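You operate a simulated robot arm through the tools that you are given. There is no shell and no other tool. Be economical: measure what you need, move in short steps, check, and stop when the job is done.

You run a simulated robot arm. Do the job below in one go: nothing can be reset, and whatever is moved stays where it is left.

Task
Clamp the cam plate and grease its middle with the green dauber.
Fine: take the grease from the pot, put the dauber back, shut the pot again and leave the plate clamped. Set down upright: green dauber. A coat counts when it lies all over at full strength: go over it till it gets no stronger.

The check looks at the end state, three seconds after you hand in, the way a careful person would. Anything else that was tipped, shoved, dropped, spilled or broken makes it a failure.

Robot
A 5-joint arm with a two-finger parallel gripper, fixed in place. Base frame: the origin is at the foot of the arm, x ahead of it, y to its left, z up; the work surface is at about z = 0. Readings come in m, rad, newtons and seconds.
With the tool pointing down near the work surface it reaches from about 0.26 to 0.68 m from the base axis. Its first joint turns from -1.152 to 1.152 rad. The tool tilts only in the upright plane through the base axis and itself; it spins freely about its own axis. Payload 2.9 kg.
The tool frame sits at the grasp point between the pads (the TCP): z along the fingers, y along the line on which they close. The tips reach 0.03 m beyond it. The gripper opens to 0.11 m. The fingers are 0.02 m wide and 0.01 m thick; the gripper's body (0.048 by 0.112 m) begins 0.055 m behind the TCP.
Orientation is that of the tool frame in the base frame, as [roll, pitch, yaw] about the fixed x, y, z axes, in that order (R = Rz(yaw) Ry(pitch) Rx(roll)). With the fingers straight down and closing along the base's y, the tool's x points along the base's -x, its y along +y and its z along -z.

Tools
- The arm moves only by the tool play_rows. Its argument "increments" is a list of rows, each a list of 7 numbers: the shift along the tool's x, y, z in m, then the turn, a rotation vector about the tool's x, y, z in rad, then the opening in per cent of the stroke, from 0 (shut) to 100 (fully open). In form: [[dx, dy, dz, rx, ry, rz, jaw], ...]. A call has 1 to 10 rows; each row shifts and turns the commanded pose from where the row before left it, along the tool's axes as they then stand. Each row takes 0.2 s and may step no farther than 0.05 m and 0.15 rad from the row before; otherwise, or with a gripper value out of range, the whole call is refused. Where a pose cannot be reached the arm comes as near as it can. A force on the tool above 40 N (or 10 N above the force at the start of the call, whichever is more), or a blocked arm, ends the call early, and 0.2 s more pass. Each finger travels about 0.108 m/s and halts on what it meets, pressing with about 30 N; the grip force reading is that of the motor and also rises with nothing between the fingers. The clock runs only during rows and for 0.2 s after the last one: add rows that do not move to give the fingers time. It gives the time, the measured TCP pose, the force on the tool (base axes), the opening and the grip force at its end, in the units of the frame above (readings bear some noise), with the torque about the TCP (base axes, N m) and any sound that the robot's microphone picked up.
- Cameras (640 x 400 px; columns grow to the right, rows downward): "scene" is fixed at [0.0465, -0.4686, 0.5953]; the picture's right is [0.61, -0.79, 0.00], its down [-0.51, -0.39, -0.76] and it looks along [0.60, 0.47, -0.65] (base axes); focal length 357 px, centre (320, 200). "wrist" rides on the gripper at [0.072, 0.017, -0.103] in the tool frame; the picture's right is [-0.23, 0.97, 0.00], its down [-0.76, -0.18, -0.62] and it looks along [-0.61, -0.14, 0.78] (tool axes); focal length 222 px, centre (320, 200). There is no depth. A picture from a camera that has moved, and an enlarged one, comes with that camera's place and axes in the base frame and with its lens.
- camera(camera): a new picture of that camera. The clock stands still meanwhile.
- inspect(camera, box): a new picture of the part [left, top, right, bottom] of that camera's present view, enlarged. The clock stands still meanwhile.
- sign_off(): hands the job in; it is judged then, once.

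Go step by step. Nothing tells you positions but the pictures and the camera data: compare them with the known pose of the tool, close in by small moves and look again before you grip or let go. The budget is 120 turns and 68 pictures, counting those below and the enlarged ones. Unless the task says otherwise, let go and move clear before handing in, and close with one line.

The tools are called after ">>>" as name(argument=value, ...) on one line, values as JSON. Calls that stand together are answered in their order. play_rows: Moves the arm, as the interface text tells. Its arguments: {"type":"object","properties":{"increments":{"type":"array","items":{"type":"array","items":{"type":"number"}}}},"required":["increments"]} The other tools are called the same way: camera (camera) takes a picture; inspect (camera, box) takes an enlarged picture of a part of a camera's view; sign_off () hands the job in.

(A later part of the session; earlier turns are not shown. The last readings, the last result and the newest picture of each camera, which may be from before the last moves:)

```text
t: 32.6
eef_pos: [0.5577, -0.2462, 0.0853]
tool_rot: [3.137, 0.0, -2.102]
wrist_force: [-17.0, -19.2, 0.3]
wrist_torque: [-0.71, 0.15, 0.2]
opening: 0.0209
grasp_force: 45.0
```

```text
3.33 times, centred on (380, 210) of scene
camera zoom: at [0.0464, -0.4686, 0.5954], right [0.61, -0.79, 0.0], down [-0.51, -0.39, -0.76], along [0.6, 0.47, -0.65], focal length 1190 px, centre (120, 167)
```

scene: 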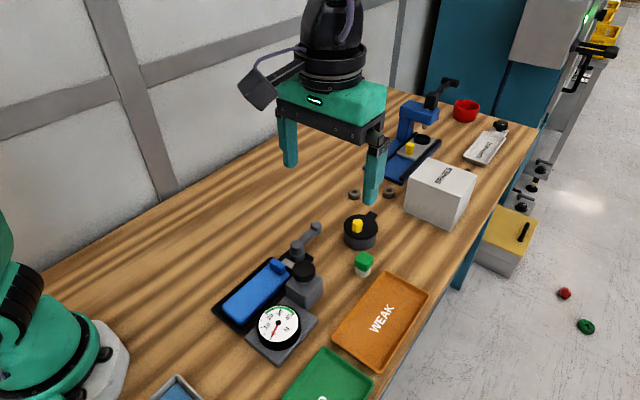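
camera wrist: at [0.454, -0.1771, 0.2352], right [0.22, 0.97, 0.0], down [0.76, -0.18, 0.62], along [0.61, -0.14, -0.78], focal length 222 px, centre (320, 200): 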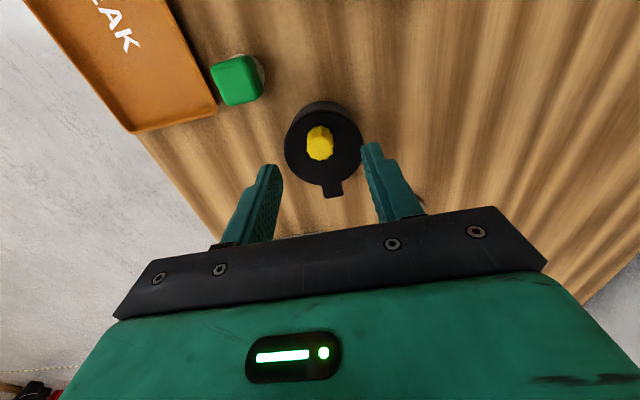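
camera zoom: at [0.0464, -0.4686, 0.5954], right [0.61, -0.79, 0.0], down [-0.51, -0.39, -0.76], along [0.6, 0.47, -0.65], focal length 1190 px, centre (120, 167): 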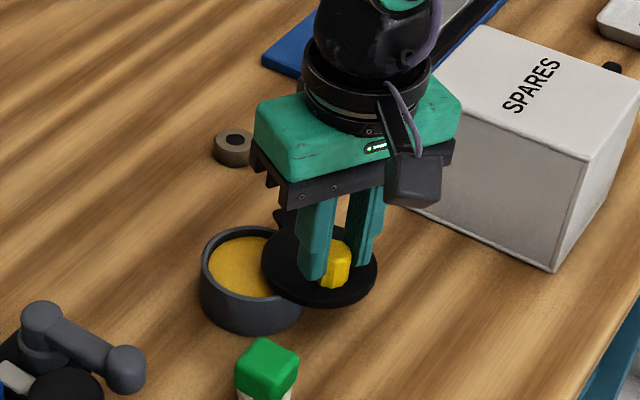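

Half open, with grease (yellow) visible. The pull says the radius is slightly larger, so I'll continue with a small outward correction.

>>> play_rows(increments=[[0.003, -0.004, 0, 0, 0, -0.1, 10], [0.0003, -0.0058, 0, 0, 0, -0.1, 10], [0.0, -0.0058, 0, 0, 0, -0.1, 10], [0.0, -0.0058, 0, 0, 0, -0.1, 10], [0, 0, 0, 0, 0, 0, 10]])

>>> play_rows(increments=[[0.0, -0.0058, 0, 0, 0, -0.1, 10], [0.0, -0.0058, 0, 0, 0, -0.1, 10], [0.0, -0.0058, 0, 0, 0, -0.1, 10], [0, 0, 0, 0, 0, 0, 10]])

>>> inspect(camera="scene", box=[310, 150, 450, 270])

```text
t: 33.9
eef_pos: [0.5759, -0.2556, 0.0839]
tool_rot: [3.138, 0.0, -1.701]
wrist_force: [1.4, -7.3, -8.0]
wrist_torque: [-0.75, -0.14, -0.17]
opening: 0.0211
grasp_force: 44.7
```

```text
t: 34.9
eef_pos: [0.5923, -0.2569, 0.0852]
tool_rot: [3.141, 0.001, -1.401]
wrist_force: [-4.3, -22.1, -4.9]
wrist_torque: [-0.48, 0.05, 0.27]
opening: 0.0213
grasp_force: 45.1
```

```text
3.33 times, centred on (380, 210) of scene
camera zoom: at [0.0465, -0.4686, 0.5953], right [0.61, -0.79, 0.0], down [-0.51, -0.39, -0.76], along [0.6, 0.47, -0.65], focal length 1190 px, centre (120, 167)
```

zoom: 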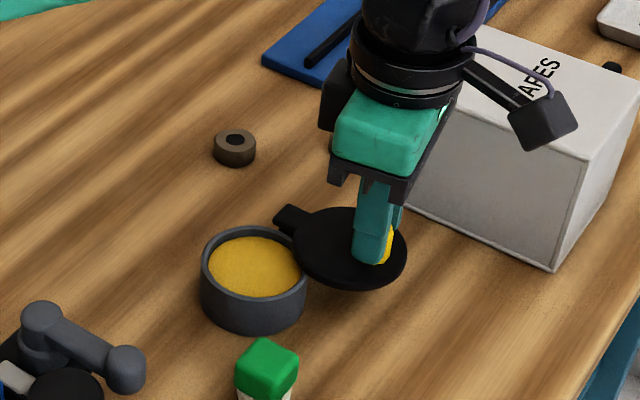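

The pot is open. I'll release the knob, lift, and turn back toward the dauber.

>>> play_rows(increments=[[0, 0, 0, 0, 0, 0, 25], [0, 0, 0, 0, 0, 0, 40], [0, 0, -0.04, 0, 0, 0, 40], [0, 0, -0.04, 0, 0, 0, 40], [0, 0, -0.04, 0, 0, 0.0, 50]])

>>> play_rows(increments=[[0, 0, 0, 0, 0, 0.15, 50], [0, 0, 0, 0, 0, 0.15, 50], [0, 0, 0, 0, 0, 0.15, 50], [0, 0, 0, 0, 0, 0.15, 50], [0, 0, 0, 0, 0, 0.15, 50], [0, 0, 0, 0, 0, 0.15, 50], [0, 0, 0, 0, 0, 0.15, 50], [0, 0, 0, 0, 0, 0.15, 50], [0, 0, 0, 0, 0, 0.15, 50], [0, 0, 0, 0, 0, 0.15, 50]])

>>> play_rows(increments=[[0, 0, 0, 0, 0, 0.12, 60], [0, 0, 0, 0, 0, 0.12, 60], [0.042, 0.007, 0, 0, 0, 0, 60], [0.042, 0.007, 0, 0, 0, 0, 60], [0.042, 0.006, 0, 0, 0, 0, 60], [0, 0, 0, 0, 0, 0, 60]])

>>> camera(camera="wrist")

>>> inspect(camera="scene", box=[310, 170, 450, 290])

```text
t: 36.0
eef_pos: [0.5949, -0.2537, 0.2051]
tool_rot: [3.139, 0.001, -1.4]
wrist_force: [0.3, 0.2, 0.2]
wrist_torque: [0.0, 0.04, 0.02]
opening: 0.0552
grasp_force: 0.1
```

```text
t: 38.2
eef_pos: [0.5937, -0.2556, 0.2045]
tool_rot: [3.141, 0.0, -2.901]
wrist_force: [0.4, -0.5, 0.2]
wrist_torque: [0.0, -0.02, 0.01]
opening: 0.0551
grasp_force: 0.0
```

```text
t: 39.6
eef_pos: [0.4695, -0.2368, 0.2034]
tool_rot: [-3.141, -0.001, 3.141]
wrist_force: [0.1, 0.5, -0.6]
wrist_torque: [-0.02, 0.01, -0.02]
opening: 0.0661
grasp_force: 0.1
```

```text
26 pictures are left
camera wrist: at [0.3972, -0.2199, 0.3059], right [0.22, 0.97, 0.0], down [0.76, -0.18, 0.62], along [0.61, -0.14, -0.78], focal length 222 px, centre (320, 200)
```

wrist: 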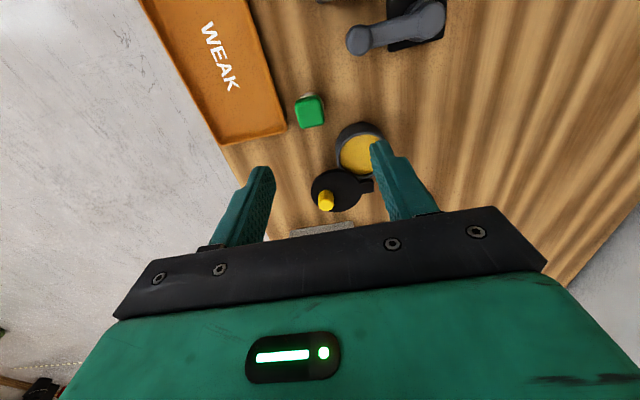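

```text
3.33 times, centred on (380, 230) of scene
camera zoom: at [0.0464, -0.4685, 0.5953], right [0.61, -0.79, 0.0], down [-0.51, -0.39, -0.76], along [0.6, 0.47, -0.65], focal length 1190 px, centre (120, 100)
```

zoom: 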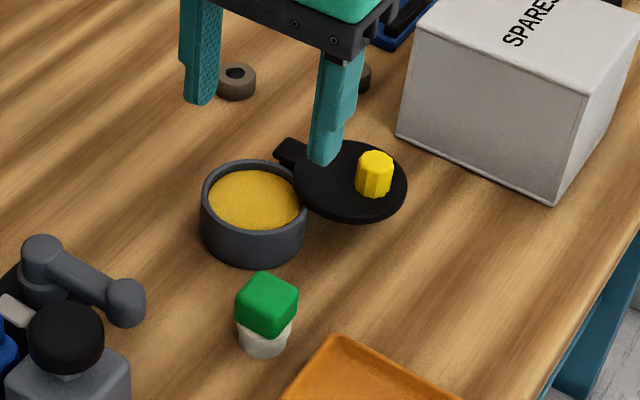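

The dauber stands at about (0.469,-0.248), its green block aligned with the base axes. I'll go above it and check before gripping.

>>> play_rows(increments=[[0, -0.0115, 0.045, 0, 0, 0, 60], [0, 0, 0.045, 0, 0, 0, 60], [0, 0, 0, 0, 0, 0, 60]])

>>> inspect(camera="wrist", box=[200, 60, 440, 230])

>>> inspect(camera="scene", box=[310, 200, 430, 300])

```text
t: 40.5
eef_pos: [0.4683, -0.2469, 0.1155]
tool_rot: [-3.141, -0.001, -3.138]
wrist_force: [-0.4, 0.9, 0.4]
wrist_torque: [0.02, -0.02, -0.02]
opening: 0.066
grasp_force: 0.1
```

```text
2.35 times, centred on (320, 145) of wrist
camera zoom: at [0.3962, -0.2293, 0.2177], right [0.22, 0.97, 0.0], down [0.76, -0.18, 0.62], along [0.61, -0.14, -0.78], focal length 523 px, centre (320, 329)
```

zoom: 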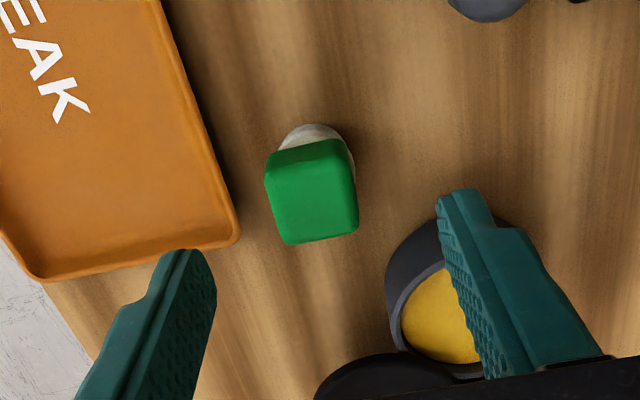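

```text
4.00 times, centred on (370, 250) of scene
camera zoom: at [0.0465, -0.4686, 0.5953], right [0.61, -0.79, 0.0], down [-0.51, -0.39, -0.76], along [0.6, 0.47, -0.65], focal length 1428 px, centre (120, 0)
```

zoom: 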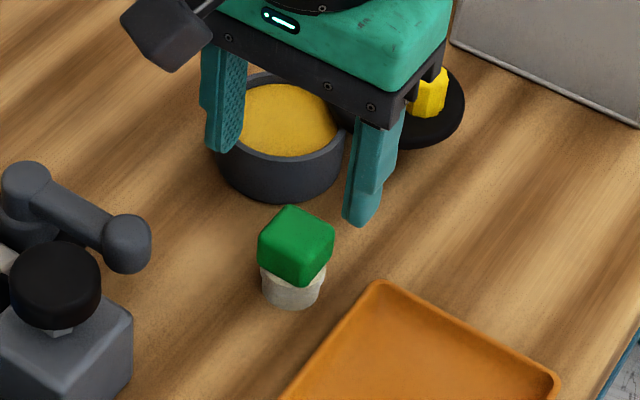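

Centred within 2 mm. I'll narrow the jaw, descend and grip the green block.

>>> play_rows(increments=[[-0.0025, -0.001, 0.02, 0, 0, 0, 45], [0, 0, 0.02, 0, 0, 0, 45], [0, 0, 0.0185, 0, 0, 0, 45], [0, 0, 0, 0, 0, 0, 45], [0, 0, 0, 0, 0, 0, 30], [0, 0, 0, 0, 0, 0, 18], [0, 0, 0, 0, 0, 0, 18]])

>>> inspect(camera="wrist", box=[200, 60, 440, 230])

```text
t: 42.0
eef_pos: [0.4716, -0.2466, 0.0561]
tool_rot: [3.138, -0.001, -3.138]
wrist_force: [0.2, 0.0, 0.7]
wrist_torque: [0.01, 0.02, -0.05]
opening: 0.0325
grasp_force: 29.5
```

```text
2.35 times, centred on (320, 145) of wrist
camera zoom: at [0.4003, -0.2298, 0.1581], right [0.22, 0.97, 0.0], down [0.76, -0.18, 0.62], along [0.61, -0.14, -0.78], focal length 523 px, centre (320, 329)
```

zoom: 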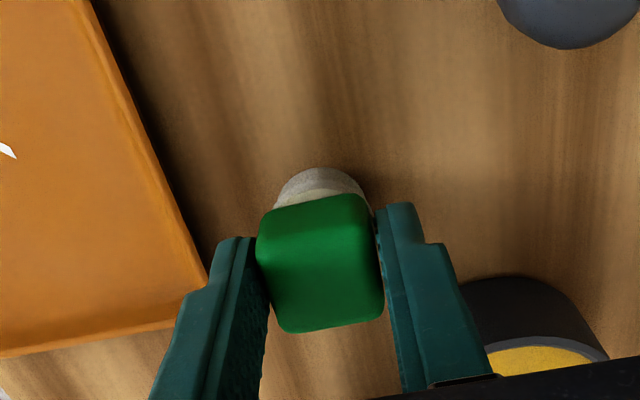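

Gripped (0.0325 wide); home TCP is (0.4716,-0.2466,0.056). I'll lift and move above the pot centre (~0.540,-0.197).

>>> play_rows(increments=[[0, 0, -0.04, 0, 0, 0, 18], [0, 0, -0.04, 0, 0, 0, 18], [-0.034, 0.025, 0, 0, 0, 0, 18], [-0.034, 0.025, 0, 0, 0, 0, 18], [0, 0, 0, 0, 0, 0, 18]])

>>> inspect(camera="wrist", box=[200, 60, 440, 230])

>>> inspect(camera="scene", box=[310, 170, 430, 270])

```text
t: 43.2
eef_pos: [0.537, -0.1984, 0.138]
tool_rot: [3.141, -0.001, -3.14]
wrist_force: [0.3, 0.0, 0.7]
wrist_torque: [-0.01, -0.03, 0.01]
opening: 0.0197
grasp_force: 0.0
```

```text
2.35 times, centred on (320, 145) of wrist
camera zoom: at [0.4658, -0.181, 0.2411], right [0.22, 0.97, 0.0], down [0.76, -0.18, 0.62], along [0.61, -0.14, -0.78], focal length 523 px, centre (320, 329)
```

zoom: 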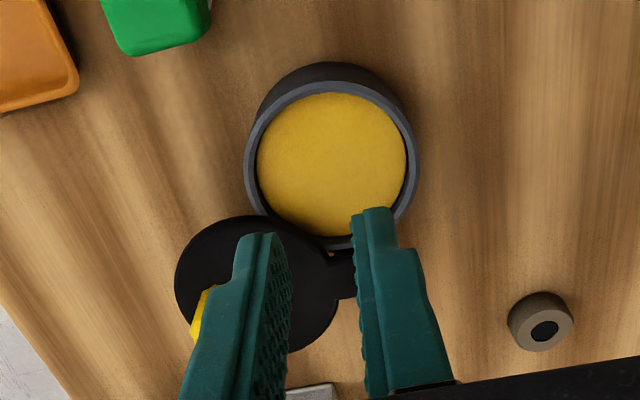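

```text
4.00 times, centred on (370, 220) of scene
camera zoom: at [0.0465, -0.4685, 0.5953], right [0.61, -0.79, 0.0], down [-0.51, -0.39, -0.76], along [0.6, 0.47, -0.65], focal length 1428 px, centre (120, 120)
```

zoom: 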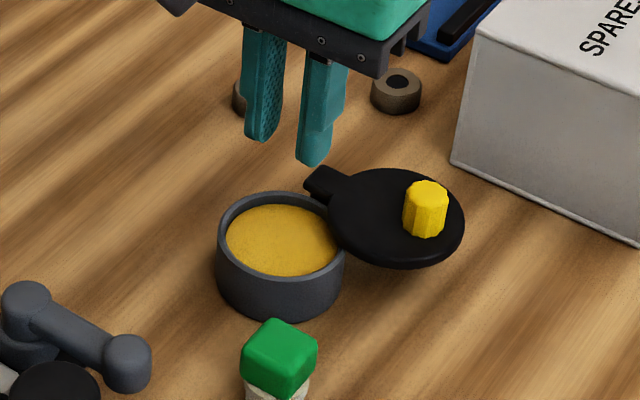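

The dauber slipped out but still stands upright (shifted a few mm). I'll return, re-locate it, and grip lower and firmer.

>>> play_rows(increments=[[0.034, -0.023, 0, 0, 0, 0, 45], [0.034, -0.022, -0.01, 0, 0, 0, 45], [0, 0, -0.012, 0, 0, 0, 45], [0, 0, 0, 0, 0, 0, 45]])

>>> inspect(camera="wrist", box=[200, 60, 440, 230])

```text
t: 44.2
eef_pos: [0.4693, -0.2405, 0.1616]
tool_rot: [3.14, -0.001, -3.137]
wrist_force: [0.6, -0.2, -0.2]
wrist_torque: [0.01, -0.01, 0.0]
opening: 0.0493
grasp_force: 0.1
```

```text
2.35 times, centred on (320, 145) of wrist
camera zoom: at [0.3978, -0.2244, 0.2644], right [0.22, 0.97, 0.0], down [0.76, -0.18, 0.62], along [0.61, -0.14, -0.78], focal length 523 px, centre (320, 329)
```

zoom: 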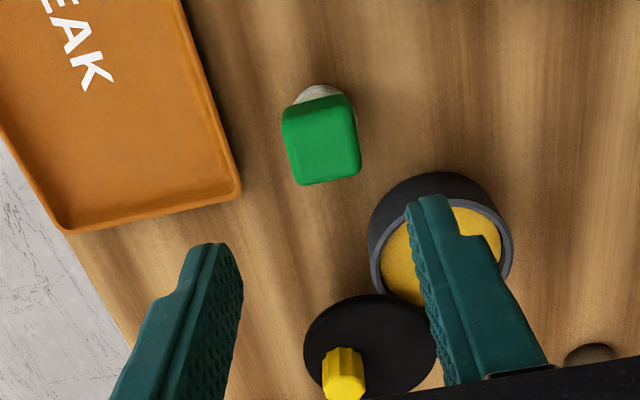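

The dauber is now at about (0.470,-0.240). I'll descend to a lower grip and squeeze fully.

>>> play_rows(increments=[[0, 0, 0.04, 0, 0, 0, 45], [0, 0, 0.04, 0, 0, 0, 45], [0, 0.0005, 0.035, 0, 0, 0, 45], [0, 0, 0, 0, 0, 0, 45], [0, 0, 0, 0, 0, 0, 20], [0, 0, 0, 0, 0, 0, 0], [0, 0, 0, 0, 0, 0, 0], [0, 0, 0, 0, 0, 0, 0]])

>>> play_rows(increments=[[0, 0, -0.005, 0, 0, 0, 0], [0, 0, -0.007, 0, 0, 0, 0], [0, 0, -0.01, 0, 0, 0, 0], [0, 0, -0.01, 0, 0, 0, 0]])

>>> inspect(camera="scene", box=[310, 170, 430, 270])

```text
t: 46.0
eef_pos: [0.4689, -0.2434, 0.0448]
tool_rot: [3.139, -0.002, -3.138]
wrist_force: [0.3, 0.4, 0.0]
wrist_torque: [-0.01, 0.0, 0.0]
opening: 0.0327
grasp_force: 29.6
```

```text
t: 47.0
eef_pos: [0.4694, -0.2423, 0.0761]
tool_rot: [3.141, -0.003, -3.139]
wrist_force: [0.0, 0.4, -0.7]
wrist_torque: [0.04, 0.01, 0.01]
opening: 0.0328
grasp_force: 29.9
```

```text
4.00 times, centred on (370, 220) of scene
camera zoom: at [0.0465, -0.4686, 0.5953], right [0.61, -0.79, 0.0], down [-0.51, -0.39, -0.76], along [0.6, 0.47, -0.65], focal length 1428 px, centre (120, 120)
```

zoom: 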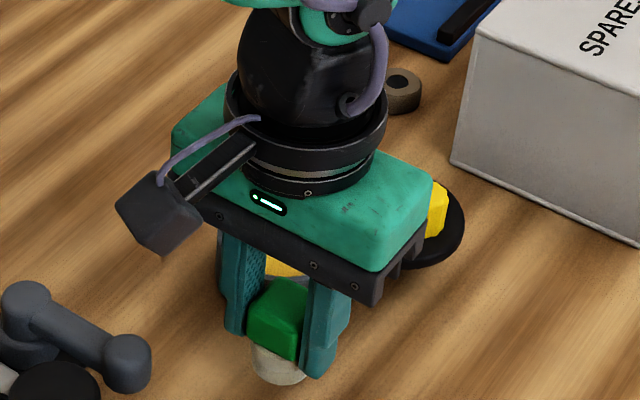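

The dauber is held (its foot is about 0.045 below the TCP). I'll lift and move slowly above the pot centre (0.542,-0.194).

>>> play_rows(increments=[[0, 0, -0.02, 0, 0, 0, 0], [0, 0, -0.025, 0, 0, 0, 0], [-0.018, 0.012, 0, 0, 0, 0, 0], [-0.018, 0.012, 0, 0, 0, 0, 0], [-0.018, 0.012, 0, 0, 0, 0, 0], [-0.0185, 0.0125, 0, 0, 0, 0, 0], [0, 0, 0, 0, 0, 0, 0]])

>>> inspect(camera="wrist", box=[200, 60, 440, 230])

>>> inspect(camera="scene", box=[310, 150, 430, 250])

```text
t: 48.6
eef_pos: [0.5429, -0.1929, 0.1225]
tool_rot: [-3.141, -0.001, -3.14]
wrist_force: [-0.1, -0.5, 0.2]
wrist_torque: [-0.02, 0.01, -0.03]
opening: 0.0325
grasp_force: 29.8
```

```text
2.35 times, centred on (320, 145) of wrist
camera zoom: at [0.4709, -0.1774, 0.2251], right [0.22, 0.97, 0.0], down [0.76, -0.18, 0.62], along [0.61, -0.14, -0.78], focal length 523 px, centre (320, 329)
```

zoom: 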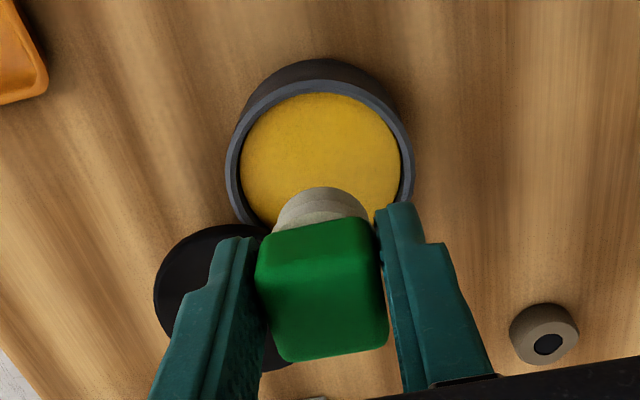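

```text
4.00 times, centred on (370, 200) of scene
camera zoom: at [0.0465, -0.4685, 0.5953], right [0.61, -0.79, 0.0], down [-0.51, -0.39, -0.76], along [0.6, 0.47, -0.65], focal length 1428 px, centre (120, 200)
```

zoom: 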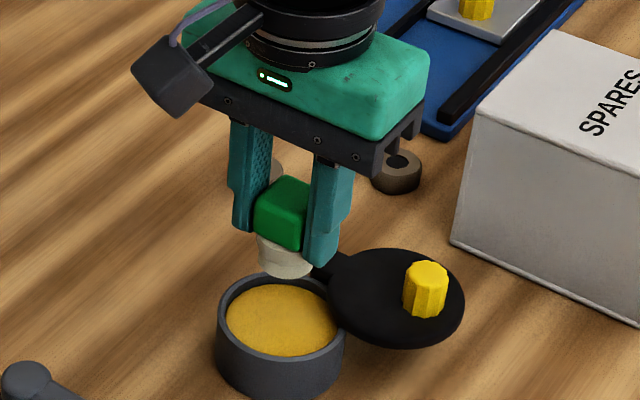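

Centred over the grease. I'll lower in small steps watching the force.

>>> play_rows(increments=[[0, 0, 0.015, 0, 0, 0, 0], [0, 0, 0.015, 0, 0, 0, 0], [0, 0, 0.008, 0, 0, 0, 0], [0, 0, 0.003, 0, 0, 0, 0], [0, 0, 0, 0, 0, 0, 0]])

>>> play_rows(increments=[[0, 0, 0.002, 0, 0, 0, 0], [0, 0, 0.002, 0, 0, 0, 0], [0, 0, 0, 0, 0, 0, 0]])

>>> inspect(camera="scene", box=[310, 150, 430, 250])

```text
t: 49.9
eef_pos: [0.5438, -0.1937, 0.0819]
tool_rot: [3.142, -0.002, -3.138]
wrist_force: [-0.1, -0.1, -0.4]
wrist_torque: [0.01, 0.05, 0.04]
opening: 0.0328
grasp_force: 29.9
```

```text
t: 50.6
eef_pos: [0.5417, -0.1951, 0.077]
tool_rot: [3.141, -0.003, -3.139]
wrist_force: [-1.1, -0.3, -0.8]
wrist_torque: [0.0, 0.01, -0.01]
opening: 0.0325
grasp_force: 30.3
```

```text
4.00 times, centred on (370, 200) of scene
camera zoom: at [0.0465, -0.4686, 0.5953], right [0.61, -0.79, 0.0], down [-0.51, -0.39, -0.76], along [0.6, 0.47, -0.65], focal length 1428 px, centre (120, 200)
```

zoom: 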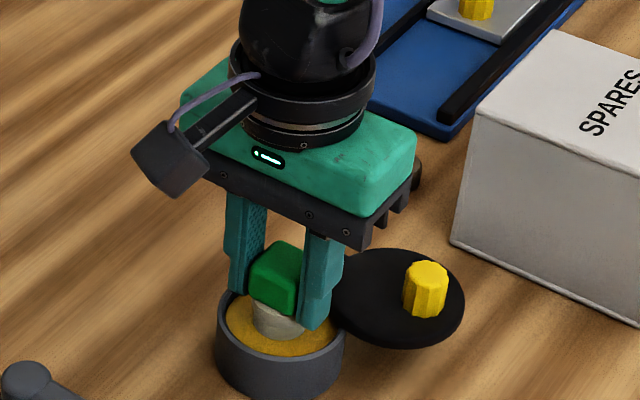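

Nearly touching; stepping on down.

>>> play_rows(increments=[[0, 0, 0.002, 0, 0, 0, 0], [0, 0, 0.002, 0, 0, 0, 0]])

>>> play_rows(increments=[[0, 0, 0.002, 0, 0, 0, 0], [0, 0, 0.002, 0, 0, 0, 0]])

```text
t: 51.2
eef_pos: [0.5433, -0.1943, 0.0752]
tool_rot: [-3.139, 0.004, -3.137]
wrist_force: [-4.0, -2.2, 20.8]
wrist_torque: [-0.38, 0.17, -0.09]
opening: 0.0325
grasp_force: 30.2
```

```text
t: 51.9
eef_pos: [0.543, -0.1938, 0.0693]
tool_rot: [-3.14, 0.005, -3.139]
wrist_force: [5.5, 0.3, 21.3]
wrist_torque: [0.3, -0.28, -0.09]
opening: 0.0326
grasp_force: 30.3
```

Contact with the grease (about 20 N) is made. I'll raise it out and look at the foot.

>>> play_rows(increments=[[0, 0, -0.005, 0, 0, 0, 0], [0, 0, -0.015, 0, 0, 0, 0], [0, 0, -0.025, 0, 0, 0, 0], [0, 0, -0.02, 0, 0, 0, 0], [0, 0, 0, 0, 0, 0, 0]])

>>> inspect(camera="scene", box=[310, 150, 430, 250])

```text
t: 53.0
eef_pos: [0.5401, -0.1962, 0.1319]
tool_rot: [3.139, -0.004, -3.138]
wrist_force: [0.2, -0.5, -0.5]
wrist_torque: [0.0, 0.01, 0.0]
opening: 0.0327
grasp_force: 30.2
```

```text
4.00 times, centred on (370, 200) of scene
camera zoom: at [0.0465, -0.4686, 0.5953], right [0.61, -0.79, 0.0], down [-0.51, -0.39, -0.76], along [0.6, 0.47, -0.65], focal length 1428 px, centre (120, 200)
```

zoom: 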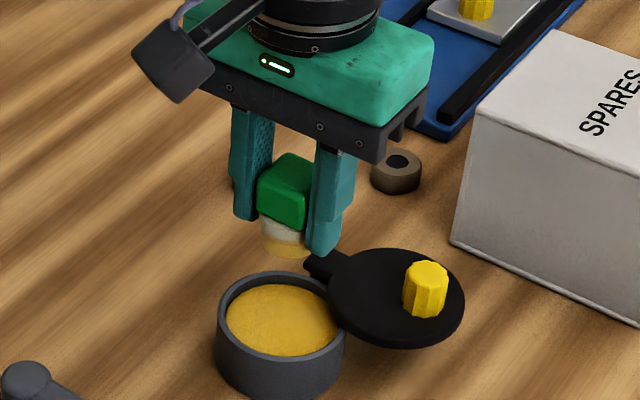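

The foot is coated. Before dabbing, I'll look closely at the plate to see where its "middle" zone is.

>>> inspect(camera="scene", box=[205, 240, 325, 340])

```text
4.00 times, centred on (265, 290) of scene
camera zoom: at [0.0465, -0.4686, 0.5953], right [0.61, -0.79, 0.0], down [-0.51, -0.39, -0.76], along [0.6, 0.47, -0.65], focal length 1428 px, centre (540, -160)
```

zoom: 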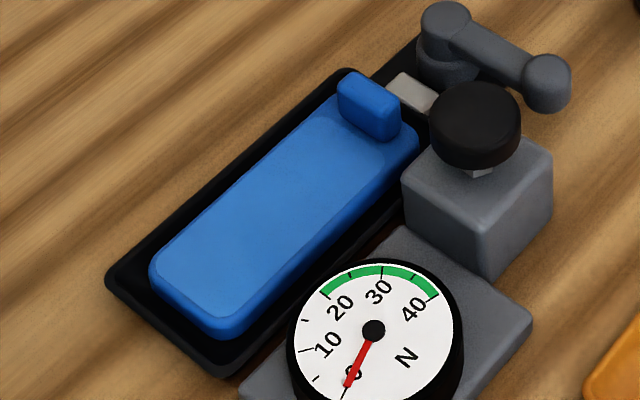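

The plate spans x≈0.228–0.357, y≈-0.153…-0.098, centre about (0.292,-0.126). I'll carry the dauber above it.

>>> play_rows(increments=[[0, 0, -0.02, 0, 0, 0, 0], [0.031, 0.0088, 0, 0, 0, 0, 0], [0.031, 0.0088, 0, 0, 0, 0, 0], [0.031, 0.0088, 0, 0, 0, 0, 0], [0.031, 0.0088, 0, 0, 0, 0, 0], [0.031, 0.0088, 0, 0, 0, 0, 0], [0.031, 0.0088, 0, 0, 0, 0, 0], [0.031, 0.0088, 0, 0, 0, 0, 0], [0.031, 0.0088, 0, 0, 0, 0, 0], [0, 0, 0.02, 0, 0, 0, 0]])

>>> play_rows(increments=[[0, 0, 0.025, 0, 0, 0, 0], [0, 0, 0.02, 0, 0, 0, 0], [0, 0, 0, 0, 0, 0, 0]])

>>> camera(camera="wrist")

>>> inspect(camera="scene", box=[205, 220, 325, 340])

```text
t: 55.2
eef_pos: [0.2945, -0.1226, 0.1319]
tool_rot: [-3.14, -0.001, -3.138]
wrist_force: [-0.3, 0.0, 0.0]
wrist_torque: [0.0, 0.01, 0.0]
opening: 0.0328
grasp_force: 29.6
```

```text
t: 56.0
eef_pos: [0.2942, -0.1245, 0.0887]
tool_rot: [3.14, -0.001, -3.138]
wrist_force: [-0.2, 0.2, -0.3]
wrist_torque: [-0.02, 0.0, -0.01]
opening: 0.0325
grasp_force: 29.6
```

```text
12 pictures are left
camera wrist: at [0.2219, -0.1076, 0.1919], right [0.22, 0.97, 0.0], down [0.76, -0.18, 0.62], along [0.61, -0.14, -0.78], focal length 222 px, centre (320, 200)
```

wrist: 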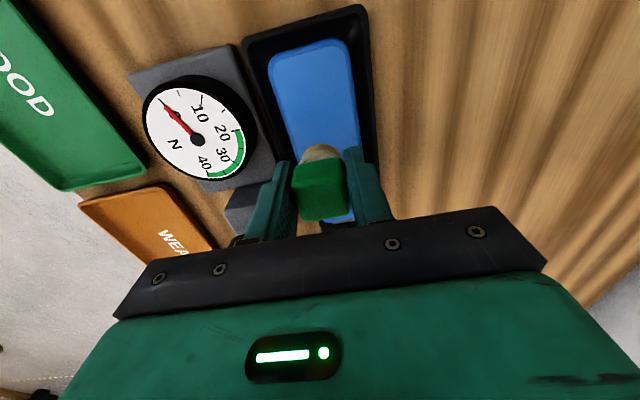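

```text
3.33 times, centred on (265, 280) of scene
camera zoom: at [0.0465, -0.4686, 0.5953], right [0.61, -0.79, 0.0], down [-0.51, -0.39, -0.76], along [0.6, 0.47, -0.65], focal length 1190 px, centre (503, -67)
```

zoom: 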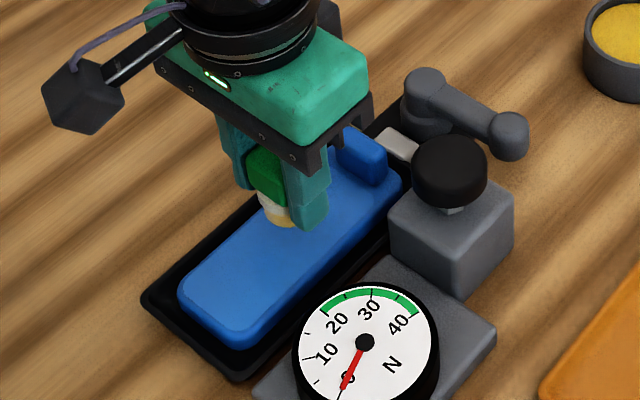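

Foot is above the plate's middle (centre ≈ (0.291,-0.121)). I'll lower in small steps to light contact.

>>> play_rows(increments=[[0.002, 0.003, 0.008, 0, 0, 0, 0], [0, 0, 0.006, 0, 0, 0, 0], [0, 0, 0.003, 0, 0, 0, 0], [0, 0, 0, 0, 0, 0, 0]])

>>> play_rows(increments=[[0, 0, 0.002, 0, 0, 0, 0], [0, 0, 0, 0, 0, 0, 0]])

>>> play_rows(increments=[[0, 0, 0.002, 0, 0, 0, 0], [0, 0, 0, 0, 0, 0, 0]])

```text
t: 57.0
eef_pos: [0.2926, -0.1202, 0.071]
tool_rot: [3.14, -0.002, -3.137]
wrist_force: [-0.7, -0.2, -0.4]
wrist_torque: [0.02, -0.03, 0.01]
opening: 0.0329
grasp_force: 30.0
```

```text
t: 57.6
eef_pos: [0.2933, -0.1217, 0.0696]
tool_rot: [3.141, -0.001, -3.138]
wrist_force: [0.1, 0.7, -0.5]
wrist_torque: [0.0, 0.02, -0.04]
opening: 0.0327
grasp_force: 30.4
```

```text
t: 58.2
eef_pos: [0.2915, -0.1212, 0.0673]
tool_rot: [3.139, -0.002, -3.139]
wrist_force: [-0.9, 0.7, -1.6]
wrist_torque: [0.0, 0.01, 0.02]
opening: 0.0327
grasp_force: 30.1
```

>>> play_rows(increments=[[0, 0, 0.002, 0, 0, 0, 0], [0, 0, 0, 0, 0, 0, 0]])

>>> play_rows(increments=[[0, 0, 0.0015, 0, 0, 0, 0], [0, 0, 0, 0, 0, 0, 0]])

>>> play_rows(increments=[[0, 0, 0.001, 0, 0, 0, 0], [0, 0, 0, 0, 0, 0, 0]])

```text
t: 58.9
eef_pos: [0.2911, -0.1215, 0.0646]
tool_rot: [3.14, -0.003, -3.138]
wrist_force: [0.2, 0.0, -0.2]
wrist_torque: [-0.03, 0.03, 0.03]
opening: 0.0329
grasp_force: 29.9
```

```text
t: 59.5
eef_pos: [0.2913, -0.1208, 0.0635]
tool_rot: [3.139, -0.001, -3.139]
wrist_force: [-0.3, -0.3, -0.9]
wrist_torque: [-0.02, -0.03, -0.03]
opening: 0.0324
grasp_force: 30.6
```

```text
t: 60.0
eef_pos: [0.2912, -0.1214, 0.0647]
tool_rot: [3.141, -0.002, -3.139]
wrist_force: [0.4, -1.2, -0.5]
wrist_torque: [0.02, 0.04, -0.02]
opening: 0.0327
grasp_force: 29.8
```

No contact yet; continuing down.

>>> play_rows(increments=[[0, 0, 0.0015, 0, 0, 0, 0], [0, 0, 0, 0, 0, 0, 0]])

>>> play_rows(increments=[[0, 0, 0.0015, 0, 0, 0, 0], [0, 0, 0, 0, 0, 0, 0]])

>>> play_rows(increments=[[0, 0, 0.0015, 0, 0, 0, 0], [0, 0, 0, 0, 0, 0, 0]])

```text
t: 60.6
eef_pos: [0.2916, -0.1216, 0.0613]
tool_rot: [3.141, -0.002, -3.139]
wrist_force: [-0.5, 0.4, -0.2]
wrist_torque: [0.03, 0.0, 0.01]
opening: 0.0328
grasp_force: 30.2
```

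```text
t: 61.2
eef_pos: [0.2925, -0.1197, 0.0603]
tool_rot: [3.139, -0.001, -3.137]
wrist_force: [0.6, 0.0, -0.8]
wrist_torque: [0.02, 0.0, -0.01]
opening: 0.0326
grasp_force: 30.0
```

```text
t: 61.9
eef_pos: [0.2924, -0.122, 0.0591]
tool_rot: [-3.141, 0.001, -3.138]
wrist_force: [-0.5, 3.9, 14.3]
wrist_torque: [0.19, -0.1, 0.0]
opening: 0.0327
grasp_force: 30.1
```

Contact at TCP z ≈0.0595 (14 N). I'll rub a little around the centre, then lift and look.

>>> play_rows(increments=[[0.004, 0, 0, 0, 0, 0, 0], [0.004, 0, 0, 0, 0, 0, 0], [-0.004, 0, 0, 0, 0, 0, 0], [-0.004, 0, 0, 0, 0, 0, 0], [-0.004, 0, 0, 0, 0, 0, 0], [-0.004, 0, 0, 0, 0, 0, 0], [0.004, 0, 0, 0, 0, 0, 0], [0.004, 0, 0, 0, 0, 0, 0]])

>>> play_rows(increments=[[0, 0, -0.02, 0, 0, 0, 0], [0, 0, -0.04, 0, 0, 0, 0], [-0.04, 0, -0.02, 0, 0, 0, 0], [-0.02, 0, 0, 0, 0, 0, 0], [0, 0, 0, 0, 0, 0, 0]])

>>> inspect(camera="scene", box=[205, 230, 325, 330])

```text
t: 63.6
eef_pos: [0.2908, -0.1209, 0.0581]
tool_rot: [3.141, -0.002, -3.137]
wrist_force: [1.1, -0.3, -0.6]
wrist_torque: [0.0, 0.0, 0.02]
opening: 0.0327
grasp_force: 29.8
```

```text
t: 64.8
eef_pos: [0.3527, -0.1226, 0.1384]
tool_rot: [-3.141, -0.001, -3.139]
wrist_force: [-0.1, 0.1, -0.4]
wrist_torque: [0.0, -0.01, -0.01]
opening: 0.0325
grasp_force: 29.6
```

```text
4.00 times, centred on (265, 280) of scene
camera zoom: at [0.0465, -0.4685, 0.5953], right [0.61, -0.79, 0.0], down [-0.51, -0.39, -0.76], along [0.6, 0.47, -0.65], focal length 1428 px, centre (540, -120)
```

zoom: 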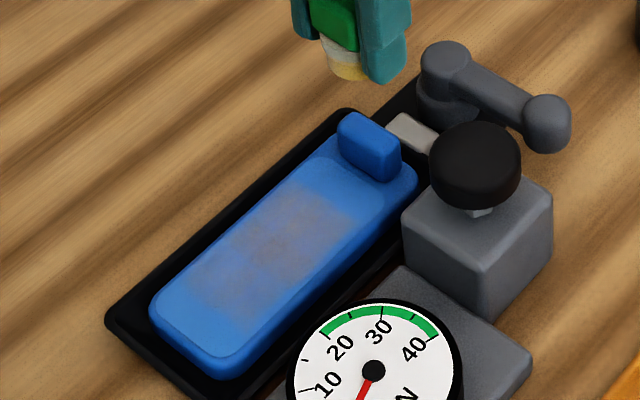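

The dab shows a rectangular middle zone, about x 0.25–0.323, y -0.137…-0.098, only faintly coated. I'll go over it in lengthwise strokes with light pressure.

>>> play_rows(increments=[[0.0407, 0.0126, 0, 0, 0, 0, 0], [0, 0, 0.04, 0, 0, 0, 0], [0, 0, 0.037, 0, 0, 0, 0], [0, 0, 0.003, 0, 0, 0, 0], [0.012, 0, 0.001, 0, 0, 0, 0], [0.012, 0, 0, 0, 0, 0, 0], [0.013, 0, 0, 0, 0, 0, 0], [0.013, 0, 0, 0, 0, 0, 0]])

>>> play_rows(increments=[[0, -0.01, 0, 0, 0, 0, 0], [-0.012, 0, 0, 0, 0, 0, 0], [-0.012, 0, 0, 0, 0, 0, 0], [-0.013, 0, 0, 0, 0, 0, 0], [-0.013, 0, 0, 0, 0, 0, 0], [0, -0.01, 0, 0, 0, 0, 0], [0.012, 0, 0, 0, 0, 0, 0], [0.012, 0, 0, 0, 0, 0, 0], [0.013, 0, 0, 0, 0, 0, 0], [0.013, 0, 0, 0, 0, 0, 0]])

```text
t: 66.7
eef_pos: [0.2602, -0.1096, 0.0561]
tool_rot: [3.139, -0.006, -3.14]
wrist_force: [-0.3, -0.7, -0.8]
wrist_torque: [-0.01, 0.03, -0.02]
opening: 0.0328
grasp_force: 29.8
```

```text
t: 68.8
eef_pos: [0.259, -0.1284, 0.0567]
tool_rot: [-3.141, -0.002, -3.137]
wrist_force: [-0.2, 0.3, -1.3]
wrist_torque: [-0.02, 0.0, 0.01]
opening: 0.0326
grasp_force: 29.8
```

No contact force is showing. I'll feel downward for the surface again.

>>> play_rows(increments=[[0, 0, 0.001, 0, 0, 0, 0], [0, 0, 0, 0, 0, 0, 0]])

>>> play_rows(increments=[[-0.008, 0, 0.001, 0, 0, 0, 0], [-0.008, 0, 0, 0, 0, 0, 0], [-0.008, 0, 0, 0, 0, 0, 0]])

>>> inspect(camera="scene", box=[205, 230, 325, 330])

```text
t: 69.5
eef_pos: [0.2591, -0.1292, 0.0559]
tool_rot: [-3.14, -0.002, -3.137]
wrist_force: [-2.1, -1.6, 6.4]
wrist_torque: [-0.06, 0.03, -0.02]
opening: 0.0326
grasp_force: 29.8
```

```text
t: 70.2
eef_pos: [0.2852, -0.1288, 0.054]
tool_rot: [3.141, -0.004, -3.139]
wrist_force: [-2.0, 0.3, 7.3]
wrist_torque: [0.03, 0.01, -0.02]
opening: 0.0328
grasp_force: 30.3
```

```text
4.00 times, centred on (265, 280) of scene
camera zoom: at [0.0464, -0.4685, 0.5954], right [0.61, -0.79, 0.0], down [-0.51, -0.39, -0.76], along [0.6, 0.47, -0.65], focal length 1428 px, centre (540, -120)
```

zoom: 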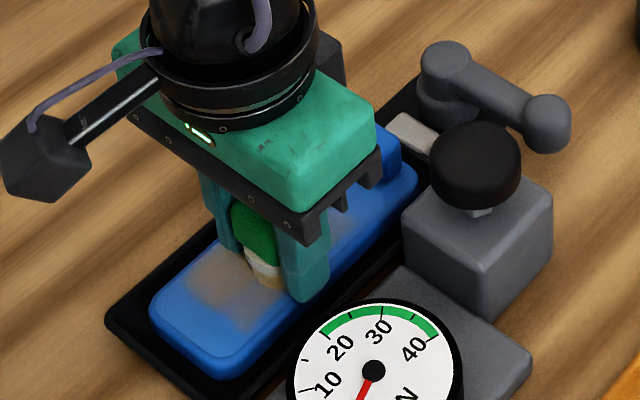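

Contact is back (7 N) and the coat is building at the near end. I'll continue strokes at this height.

>>> play_rows(increments=[[-0.01, 0, 0, 0, 0, 0, 0], [-0.01, 0, 0, 0, 0, 0, 0], [-0.008, 0, 0, 0, 0, 0, 0], [0, 0.01, 0, 0, 0, 0, 0], [0.01, 0, 0, 0, 0, 0, 0], [0.01, 0, 0, 0, 0, 0, 0], [0.01, 0, 0, 0, 0, 0, 0], [0.01, 0, 0, 0, 0, 0, 0], [0.012, 0, 0, 0, 0, 0, 0], [0, 0.01, 0, 0, 0, 0, 0]])

>>> play_rows(increments=[[-0.01, 0, 0, 0, 0, 0, 0], [-0.01, 0, 0, 0, 0, 0, 0], [-0.01, 0, 0, 0, 0, 0, 0], [-0.01, 0, 0, 0, 0, 0, 0], [-0.012, 0, 0, 0, 0, 0, 0]])

>>> play_rows(increments=[[0, 0, 0.0005, 0, 0, 0, 0], [0.01, 0, 0, 0, 0, 0, 0], [0.01, 0, 0, 0, 0, 0, 0], [0.01, 0, 0, 0, 0, 0, 0], [0.01, 0, 0, 0, 0, 0, 0], [0.012, 0, 0, 0, 0, 0, 0]])

```text
t: 72.5
eef_pos: [0.2605, -0.1079, 0.0551]
tool_rot: [3.141, -0.002, -3.138]
wrist_force: [-0.1, -0.1, 0.2]
wrist_torque: [-0.02, 0.0, 0.02]
opening: 0.0327
grasp_force: 30.2
```

```text
t: 73.7
eef_pos: [0.3139, -0.1087, 0.0555]
tool_rot: [-3.141, -0.001, -3.139]
wrist_force: [-0.9, 0.2, 1.6]
wrist_torque: [-0.03, -0.02, -0.04]
opening: 0.0327
grasp_force: 29.9
```

```text
t: 75.0
eef_pos: [0.2597, -0.1086, 0.0556]
tool_rot: [-3.141, -0.001, -3.139]
wrist_force: [-0.6, -0.1, -0.6]
wrist_torque: [-0.01, 0.04, 0.01]
opening: 0.0329
grasp_force: 30.0
```

I'll lift clear and check the coat.

>>> play_rows(increments=[[0, 0, -0.03, 0, 0, 0, 0], [0, 0, -0.04, 0, 0, 0, 0], [-0.04, 0, -0.02, 0, 0, 0, 0], [-0.04, 0, -0.01, 0, 0, 0, 0], [-0.04, 0, 0, 0, 0, 0, 0], [0, 0, 0, 0, 0, 0, 0]])

>>> inspect(camera="scene", box=[205, 210, 325, 330])

```text
t: 76.5
eef_pos: [0.383, -0.1046, 0.1552]
tool_rot: [3.141, 0.0, -3.137]
wrist_force: [0.2, 0.1, -1.1]
wrist_torque: [-0.01, 0.0, -0.02]
opening: 0.0326
grasp_force: 30.2
```

```text
3.33 times, centred on (265, 270) of scene
camera zoom: at [0.0465, -0.4685, 0.5953], right [0.61, -0.79, 0.0], down [-0.51, -0.39, -0.76], along [0.6, 0.47, -0.65], focal length 1190 px, centre (503, -33)
```

zoom: 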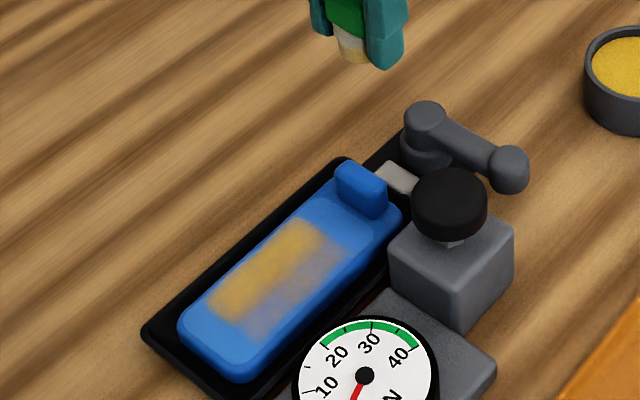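

The zone's +y half is stronger, and the foot looks spent. I'll reload at the pot and then work the -y half.

>>> play_rows(increments=[[-0.032, -0.0178, 0, 0, 0, 0, 0], [-0.032, -0.0178, 0, 0, 0, 0, 0], [-0.032, -0.0178, 0, 0, 0, 0, 0], [-0.032, -0.0178, 0, 0, 0, 0, 0], [-0.032, -0.0178, 0, 0, 0, 0, 0], [0, 0, 0.03, 0, 0, 0, 0], [0, 0, 0.03, 0, 0, 0, 0], [0, 0, 0.02, 0, 0, 0, 0], [0, 0, 0, 0, 0, 0, 0]])

>>> play_rows(increments=[[0, 0, 0.003, 0, 0, 0, 0], [0, 0, 0.002, 0, 0, 0, 0], [0, 0, 0, 0, 0, 0, 0]])

```text
t: 78.5
eef_pos: [0.5422, -0.1973, 0.076]
tool_rot: [-3.14, -0.002, -3.139]
wrist_force: [-1.1, 0.0, 0.0]
wrist_torque: [0.01, -0.02, 0.01]
opening: 0.0324
grasp_force: 29.7
```

```text
t: 79.2
eef_pos: [0.5403, -0.1976, 0.0703]
tool_rot: [3.14, 0.0, -3.138]
wrist_force: [-0.3, -0.1, 0.2]
wrist_torque: [0.0, 0.0, 0.0]
opening: 0.0327
grasp_force: 30.0
```

>>> play_rows(increments=[[-0.001, 0.0035, 0, 0, 0, 0, 0], [0, 0, 0.0015, 0, 0, 0, 0], [0, 0, 0, 0, 0, 0, 0]])

>>> play_rows(increments=[[0, 0, 0.0015, 0, 0, 0, 0], [0, 0, 0, 0, 0, 0, 0]])

>>> play_rows(increments=[[0, 0, 0.001, 0, 0, 0, 0], [0, 0, 0, 0, 0, 0, 0]])

```text
t: 80.0
eef_pos: [0.5421, -0.1941, 0.0687]
tool_rot: [-3.14, 0.0, -3.137]
wrist_force: [-1.4, -0.2, 0.1]
wrist_torque: [0.01, 0.01, 0.0]
opening: 0.0326
grasp_force: 30.1
```

```text
t: 80.7
eef_pos: [0.5428, -0.1933, 0.0661]
tool_rot: [-3.141, -0.003, -3.137]
wrist_force: [0.0, -0.6, 0.7]
wrist_torque: [0.02, 0.0, 0.03]
opening: 0.0328
grasp_force: 29.8
```

```text
t: 81.2
eef_pos: [0.5431, -0.1931, 0.0657]
tool_rot: [3.139, -0.003, -3.139]
wrist_force: [-9.5, -2.4, 11.1]
wrist_torque: [0.29, 0.4, 0.28]
opening: 0.0328
grasp_force: 29.6
```

Contact (11 N) – reloaded. Back to the plate, to the -y side line.

>>> play_rows(increments=[[0, 0, 0, 0, 0, 0, 0], [0, 0, -0.035, 0, 0, 0, 0], [0, 0, -0.05, 0, 0, 0, 0], [0.033, 0.0087, 0, 0, 0, 0, 0], [0.033, 0.0087, 0, 0, 0, 0, 0], [0.033, 0.0087, 0, 0, 0, 0, 0], [0.033, 0.0087, 0, 0, 0, 0, 0], [0.033, 0.0087, 0, 0, 0, 0, 0], [0.033, 0.0087, 0, 0, 0, 0, 0], [0.033, 0.0087, 0, 0, 0, 0, 0]])

>>> play_rows(increments=[[0, 0, 0.045, 0, 0, 0, 0], [0, 0, 0.04, 0, 0, 0, 0], [0, 0, 0.006, 0, 0, 0, 0], [0, 0, 0, 0, 0, 0, 0]])

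```text
t: 83.5
eef_pos: [0.3123, -0.1354, 0.1531]
tool_rot: [3.139, -0.002, -3.138]
wrist_force: [-0.6, -0.3, -0.8]
wrist_torque: [0.0, -0.02, 0.0]
opening: 0.0325
grasp_force: 30.0
```

```text
t: 84.5
eef_pos: [0.3139, -0.1348, 0.0608]
tool_rot: [3.14, 0.0, -3.137]
wrist_force: [0.5, -0.3, -0.1]
wrist_torque: [0.03, -0.01, 0.0]
opening: 0.0328
grasp_force: 29.3
```

>>> play_rows(increments=[[0, 0.003, 0.004, 0, 0, 0, 0], [0, 0, 0.001, 0, 0, 0, 0], [0, 0, 0, 0, 0, 0, 0]])

>>> play_rows(increments=[[0, 0, 0.001, 0, 0, 0, 0], [0, 0, 0, 0, 0, 0, 0]])

```text
t: 85.2
eef_pos: [0.3109, -0.1287, 0.055]
tool_rot: [3.141, -0.003, -3.137]
wrist_force: [-0.5, 0.0, -0.6]
wrist_torque: [0.03, 0.0, -0.01]
opening: 0.033
grasp_force: 30.2
```

```text
t: 85.8
eef_pos: [0.3125, -0.1308, 0.0534]
tool_rot: [-3.141, -0.001, -3.139]
wrist_force: [-0.3, 1.1, 5.6]
wrist_torque: [-0.02, -0.06, 0.0]
opening: 0.0327
grasp_force: 30.2
```

Contact. Stroking the -y side back and forth.

>>> play_rows(increments=[[0.01, 0, 0.0005, 0, 0, 0, 0], [0.01, 0, 0, 0, 0, 0, 0], [0.01, 0, 0, 0, 0, 0, 0], [0.01, 0, 0, 0, 0, 0, 0], [0.012, 0, 0, 0, 0, 0, 0], [-0.01, 0, 0.0003, 0, 0, 0, 0], [-0.01, 0, 0, 0, 0, 0, 0], [-0.01, 0, 0, 0, 0, 0, 0], [-0.01, 0, 0, 0, 0, 0, 0], [-0.012, 0, 0, 0, 0, 0, 0]])

>>> play_rows(increments=[[0.01, 0.002, 0.0003, 0, 0, 0, 0], [0.01, 0, 0, 0, 0, 0, 0], [0.01, 0, 0, 0, 0, 0, 0], [0.01, 0, 0, 0, 0, 0, 0], [0.012, 0, 0, 0, 0, 0, 0], [-0.01, 0, 0, 0, 0, 0, 0], [-0.01, 0, 0, 0, 0, 0, 0], [-0.01, 0, 0, 0, 0, 0, 0], [-0.01, 0, 0, 0, 0, 0, 0], [-0.012, 0, 0, 0, 0, 0, 0]])

>>> play_rows(increments=[[0, 0.007, 0, 0, 0, 0, 0], [0.01, 0, 0, 0, 0, 0, 0], [0.01, 0, 0, 0, 0, 0, 0], [0.01, 0, 0, 0, 0, 0, 0], [0.01, 0, 0, 0, 0, 0, 0], [0.012, 0, 0, 0, 0, 0, 0]])

```text
t: 88.0
eef_pos: [0.3093, -0.1282, 0.0525]
tool_rot: [3.141, -0.002, -3.139]
wrist_force: [0.0, 0.2, -0.4]
wrist_torque: [0.02, -0.02, 0.04]
opening: 0.0326
grasp_force: 30.1
```

```text
t: 90.2
eef_pos: [0.3106, -0.129, 0.0521]
tool_rot: [3.14, -0.002, -3.137]
wrist_force: [-0.4, 0.2, -0.2]
wrist_torque: [-0.02, 0.0, -0.01]
opening: 0.0329
grasp_force: 29.5
```

```text
t: 91.7
eef_pos: [0.2592, -0.1225, 0.054]
tool_rot: [3.139, -0.002, -3.138]
wrist_force: [-0.5, -0.3, -0.3]
wrist_torque: [0.05, 0.01, -0.04]
opening: 0.0326
grasp_force: 29.9
```

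I'll lift and check both the coat and how the dauber sits in the fingers.

>>> play_rows(increments=[[0, 0, -0.03, 0, 0, 0, 0], [0, 0, -0.04, 0, 0, 0, 0], [-0.04, 0, -0.02, 0, 0, 0, 0], [-0.04, 0, -0.01, 0, 0, 0, 0], [-0.04, 0, 0, 0, 0, 0, 0], [0, 0, 0, 0, 0, 0, 0]])

>>> inspect(camera="scene", box=[215, 190, 335, 310])

```text
t: 93.0
eef_pos: [0.3779, -0.1201, 0.1512]
tool_rot: [3.141, -0.002, -3.141]
wrist_force: [0.0, -0.2, -1.8]
wrist_torque: [0.01, 0.01, -0.01]
opening: 0.0326
grasp_force: 30.1
```

```text
3.33 times, centred on (275, 250) of scene
camera zoom: at [0.0465, -0.4685, 0.5953], right [0.61, -0.79, 0.0], down [-0.51, -0.39, -0.76], along [0.6, 0.47, -0.65], focal length 1190 px, centre (470, 33)
```

zoom: 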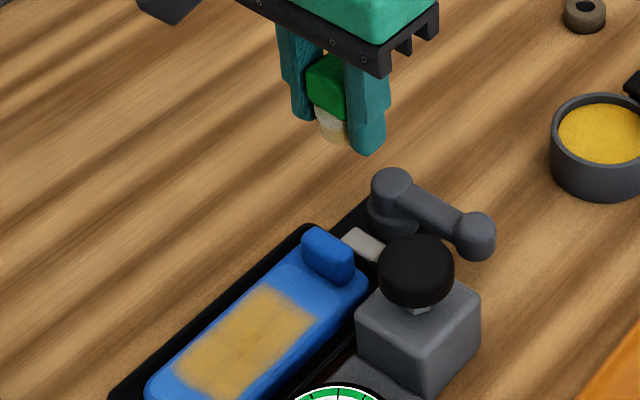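

The whole zone is now coated fairly evenly but with lighter patches. I'll reload once more and do another full pass.

>>> play_rows(increments=[[-0.0329, -0.0148, 0, 0, 0, 0, 0], [-0.0329, -0.0148, 0, 0, 0, 0, 0], [-0.0329, -0.0148, 0, 0, 0, 0, 0], [-0.0329, -0.0148, 0, 0, 0, 0, 0], [-0.0329, -0.0148, 0, 0, 0, 0, 0], [0, 0, 0, 0, 0, 0, 0]])

```text
t: 94.5
eef_pos: [0.5447, -0.1983, 0.154]
tool_rot: [3.14, -0.002, -3.138]
wrist_force: [-0.4, -0.3, -0.6]
wrist_torque: [-0.02, 0.01, 0.01]
opening: 0.0326
grasp_force: 29.8
```

>>> play_rows(increments=[[0.0015, 0.0035, 0.04, 0, 0, 0, 0], [0, 0, 0.035, 0, 0, 0, 0], [0, 0, 0.009, 0, 0, 0, 0], [0, 0, 0.003, 0, 0, 0, 0], [0, 0, 0, 0, 0, 0, 0]])

>>> play_rows(increments=[[0, 0, 0.0015, 0, 0, 0, 0], [0, 0, 0, 0, 0, 0, 0]])

>>> play_rows(increments=[[0, 0, 0.001, 0, 0, 0, 0], [0, 0, 0, 0, 0, 0, 0]])

```text
t: 95.7
eef_pos: [0.5405, -0.1913, 0.0664]
tool_rot: [3.141, -0.002, -3.14]
wrist_force: [-4.3, -1.1, 4.1]
wrist_torque: [0.08, 0.15, 0.09]
opening: 0.0326
grasp_force: 30.2
```

```text
t: 96.2
eef_pos: [0.5413, -0.1916, 0.0654]
tool_rot: [-3.141, -0.003, -3.14]
wrist_force: [-18.1, -3.2, 27.8]
wrist_torque: [0.61, 0.81, 0.51]
opening: 0.0325
grasp_force: 29.7
```

```text
t: 96.8
eef_pos: [0.5398, -0.1913, 0.0656]
tool_rot: [3.141, -0.002, -3.139]
wrist_force: [-1.9, -0.2, 3.5]
wrist_torque: [0.08, 0.05, 0.03]
opening: 0.0327
grasp_force: 29.7
stopped in row 2: the force on the tool passed its limit (the readings are from after the stop); the commanded pose is now the measured one
```

The fingers, not the foot, are now meeting the pot rim because the dauber has slid up in the grip. I'll set it down at its home place and re-grip higher.

>>> play_rows(increments=[[0, 0, -0.03, 0, 0, 0, 0], [0, 0, -0.04, 0, 0, 0, 0], [0.0227, -0.0183, 0, 0, 0, 0, 0], [0.0227, -0.0183, 0, 0, 0, 0, 0], [0.0227, -0.0183, 0, 0, 0, 0, 0], [0, 0, 0, 0, 0, 0, 0]])

>>> play_rows(increments=[[0, 0, 0.04, 0, 0, 0, 0], [0, 0, 0.035, 0, 0, 0, 0], [0, 0, 0.012, 0, 0, 0, 0], [0, 0, 0.006, 0, 0, 0, 0], [0, 0, 0, 0, 0, 0, 0]])

```text
t: 98.2
eef_pos: [0.4697, -0.2469, 0.1371]
tool_rot: [3.14, -0.002, -3.141]
wrist_force: [-1.2, -0.7, -0.9]
wrist_torque: [0.03, 0.01, -0.02]
opening: 0.0329
grasp_force: 30.7
```

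```text
t: 99.4
eef_pos: [0.4719, -0.2478, 0.0439]
tool_rot: [3.141, 0.0, -3.141]
wrist_force: [0.5, 0.3, 0.1]
wrist_torque: [-0.04, 0.03, -0.03]
opening: 0.0328
grasp_force: 30.2
```

>>> play_rows(increments=[[0, 0, 0.003, 0, 0, 0, 0], [0, 0, 0.002, 0, 0, 0, 0], [0, 0, 0, 0, 0, 0, 0]])

>>> play_rows(increments=[[0, 0, 0.0015, 0, 0, 0, 0], [0, 0, 0, 0, 0, 0, 0]])

>>> play_rows(increments=[[0, 0, 0.0015, 0, 0, 0, 0], [0, 0, 0, 0, 0, 0, 0]])

```text
t: 100.2
eef_pos: [0.4715, -0.2479, 0.0373]
tool_rot: [3.139, -0.003, -3.141]
wrist_force: [-0.1, -0.2, -1.0]
wrist_torque: [0.0, -0.01, -0.04]
opening: 0.0327
grasp_force: 29.9
```

```text
t: 100.8
eef_pos: [0.4709, -0.247, 0.0371]
tool_rot: [3.14, -0.003, -3.139]
wrist_force: [0.4, -0.3, -0.8]
wrist_torque: [-0.01, 0.02, -0.01]
opening: 0.0327
grasp_force: 30.4
```

```text
t: 101.4
eef_pos: [0.4723, -0.2449, 0.0341]
tool_rot: [3.141, -0.002, -3.139]
wrist_force: [1.3, -0.3, -0.5]
wrist_torque: [0.0, 0.0, -0.01]
opening: 0.0327
grasp_force: 29.7
```

>>> play_rows(increments=[[0, 0, 0.001, 0, 0, 0, 0], [0, 0, 0, 0, 0, 0, 0]])

>>> play_rows(increments=[[0, 0, 0.001, 0, 0, 0, 0], [0, 0, 0, 0, 0, 0, 0]])

```text
t: 102.0
eef_pos: [0.472, -0.2465, 0.0333]
tool_rot: [3.14, -0.002, -3.141]
wrist_force: [-0.4, 0.1, -0.2]
wrist_torque: [-0.04, -0.01, -0.02]
opening: 0.0329
grasp_force: 30.3
```

```text
t: 102.6
eef_pos: [0.4728, -0.2458, 0.0327]
tool_rot: [3.14, 0.001, -3.14]
wrist_force: [0.3, 0.7, -0.9]
wrist_torque: [0.0, 0.02, -0.04]
opening: 0.0328
grasp_force: 29.8
```

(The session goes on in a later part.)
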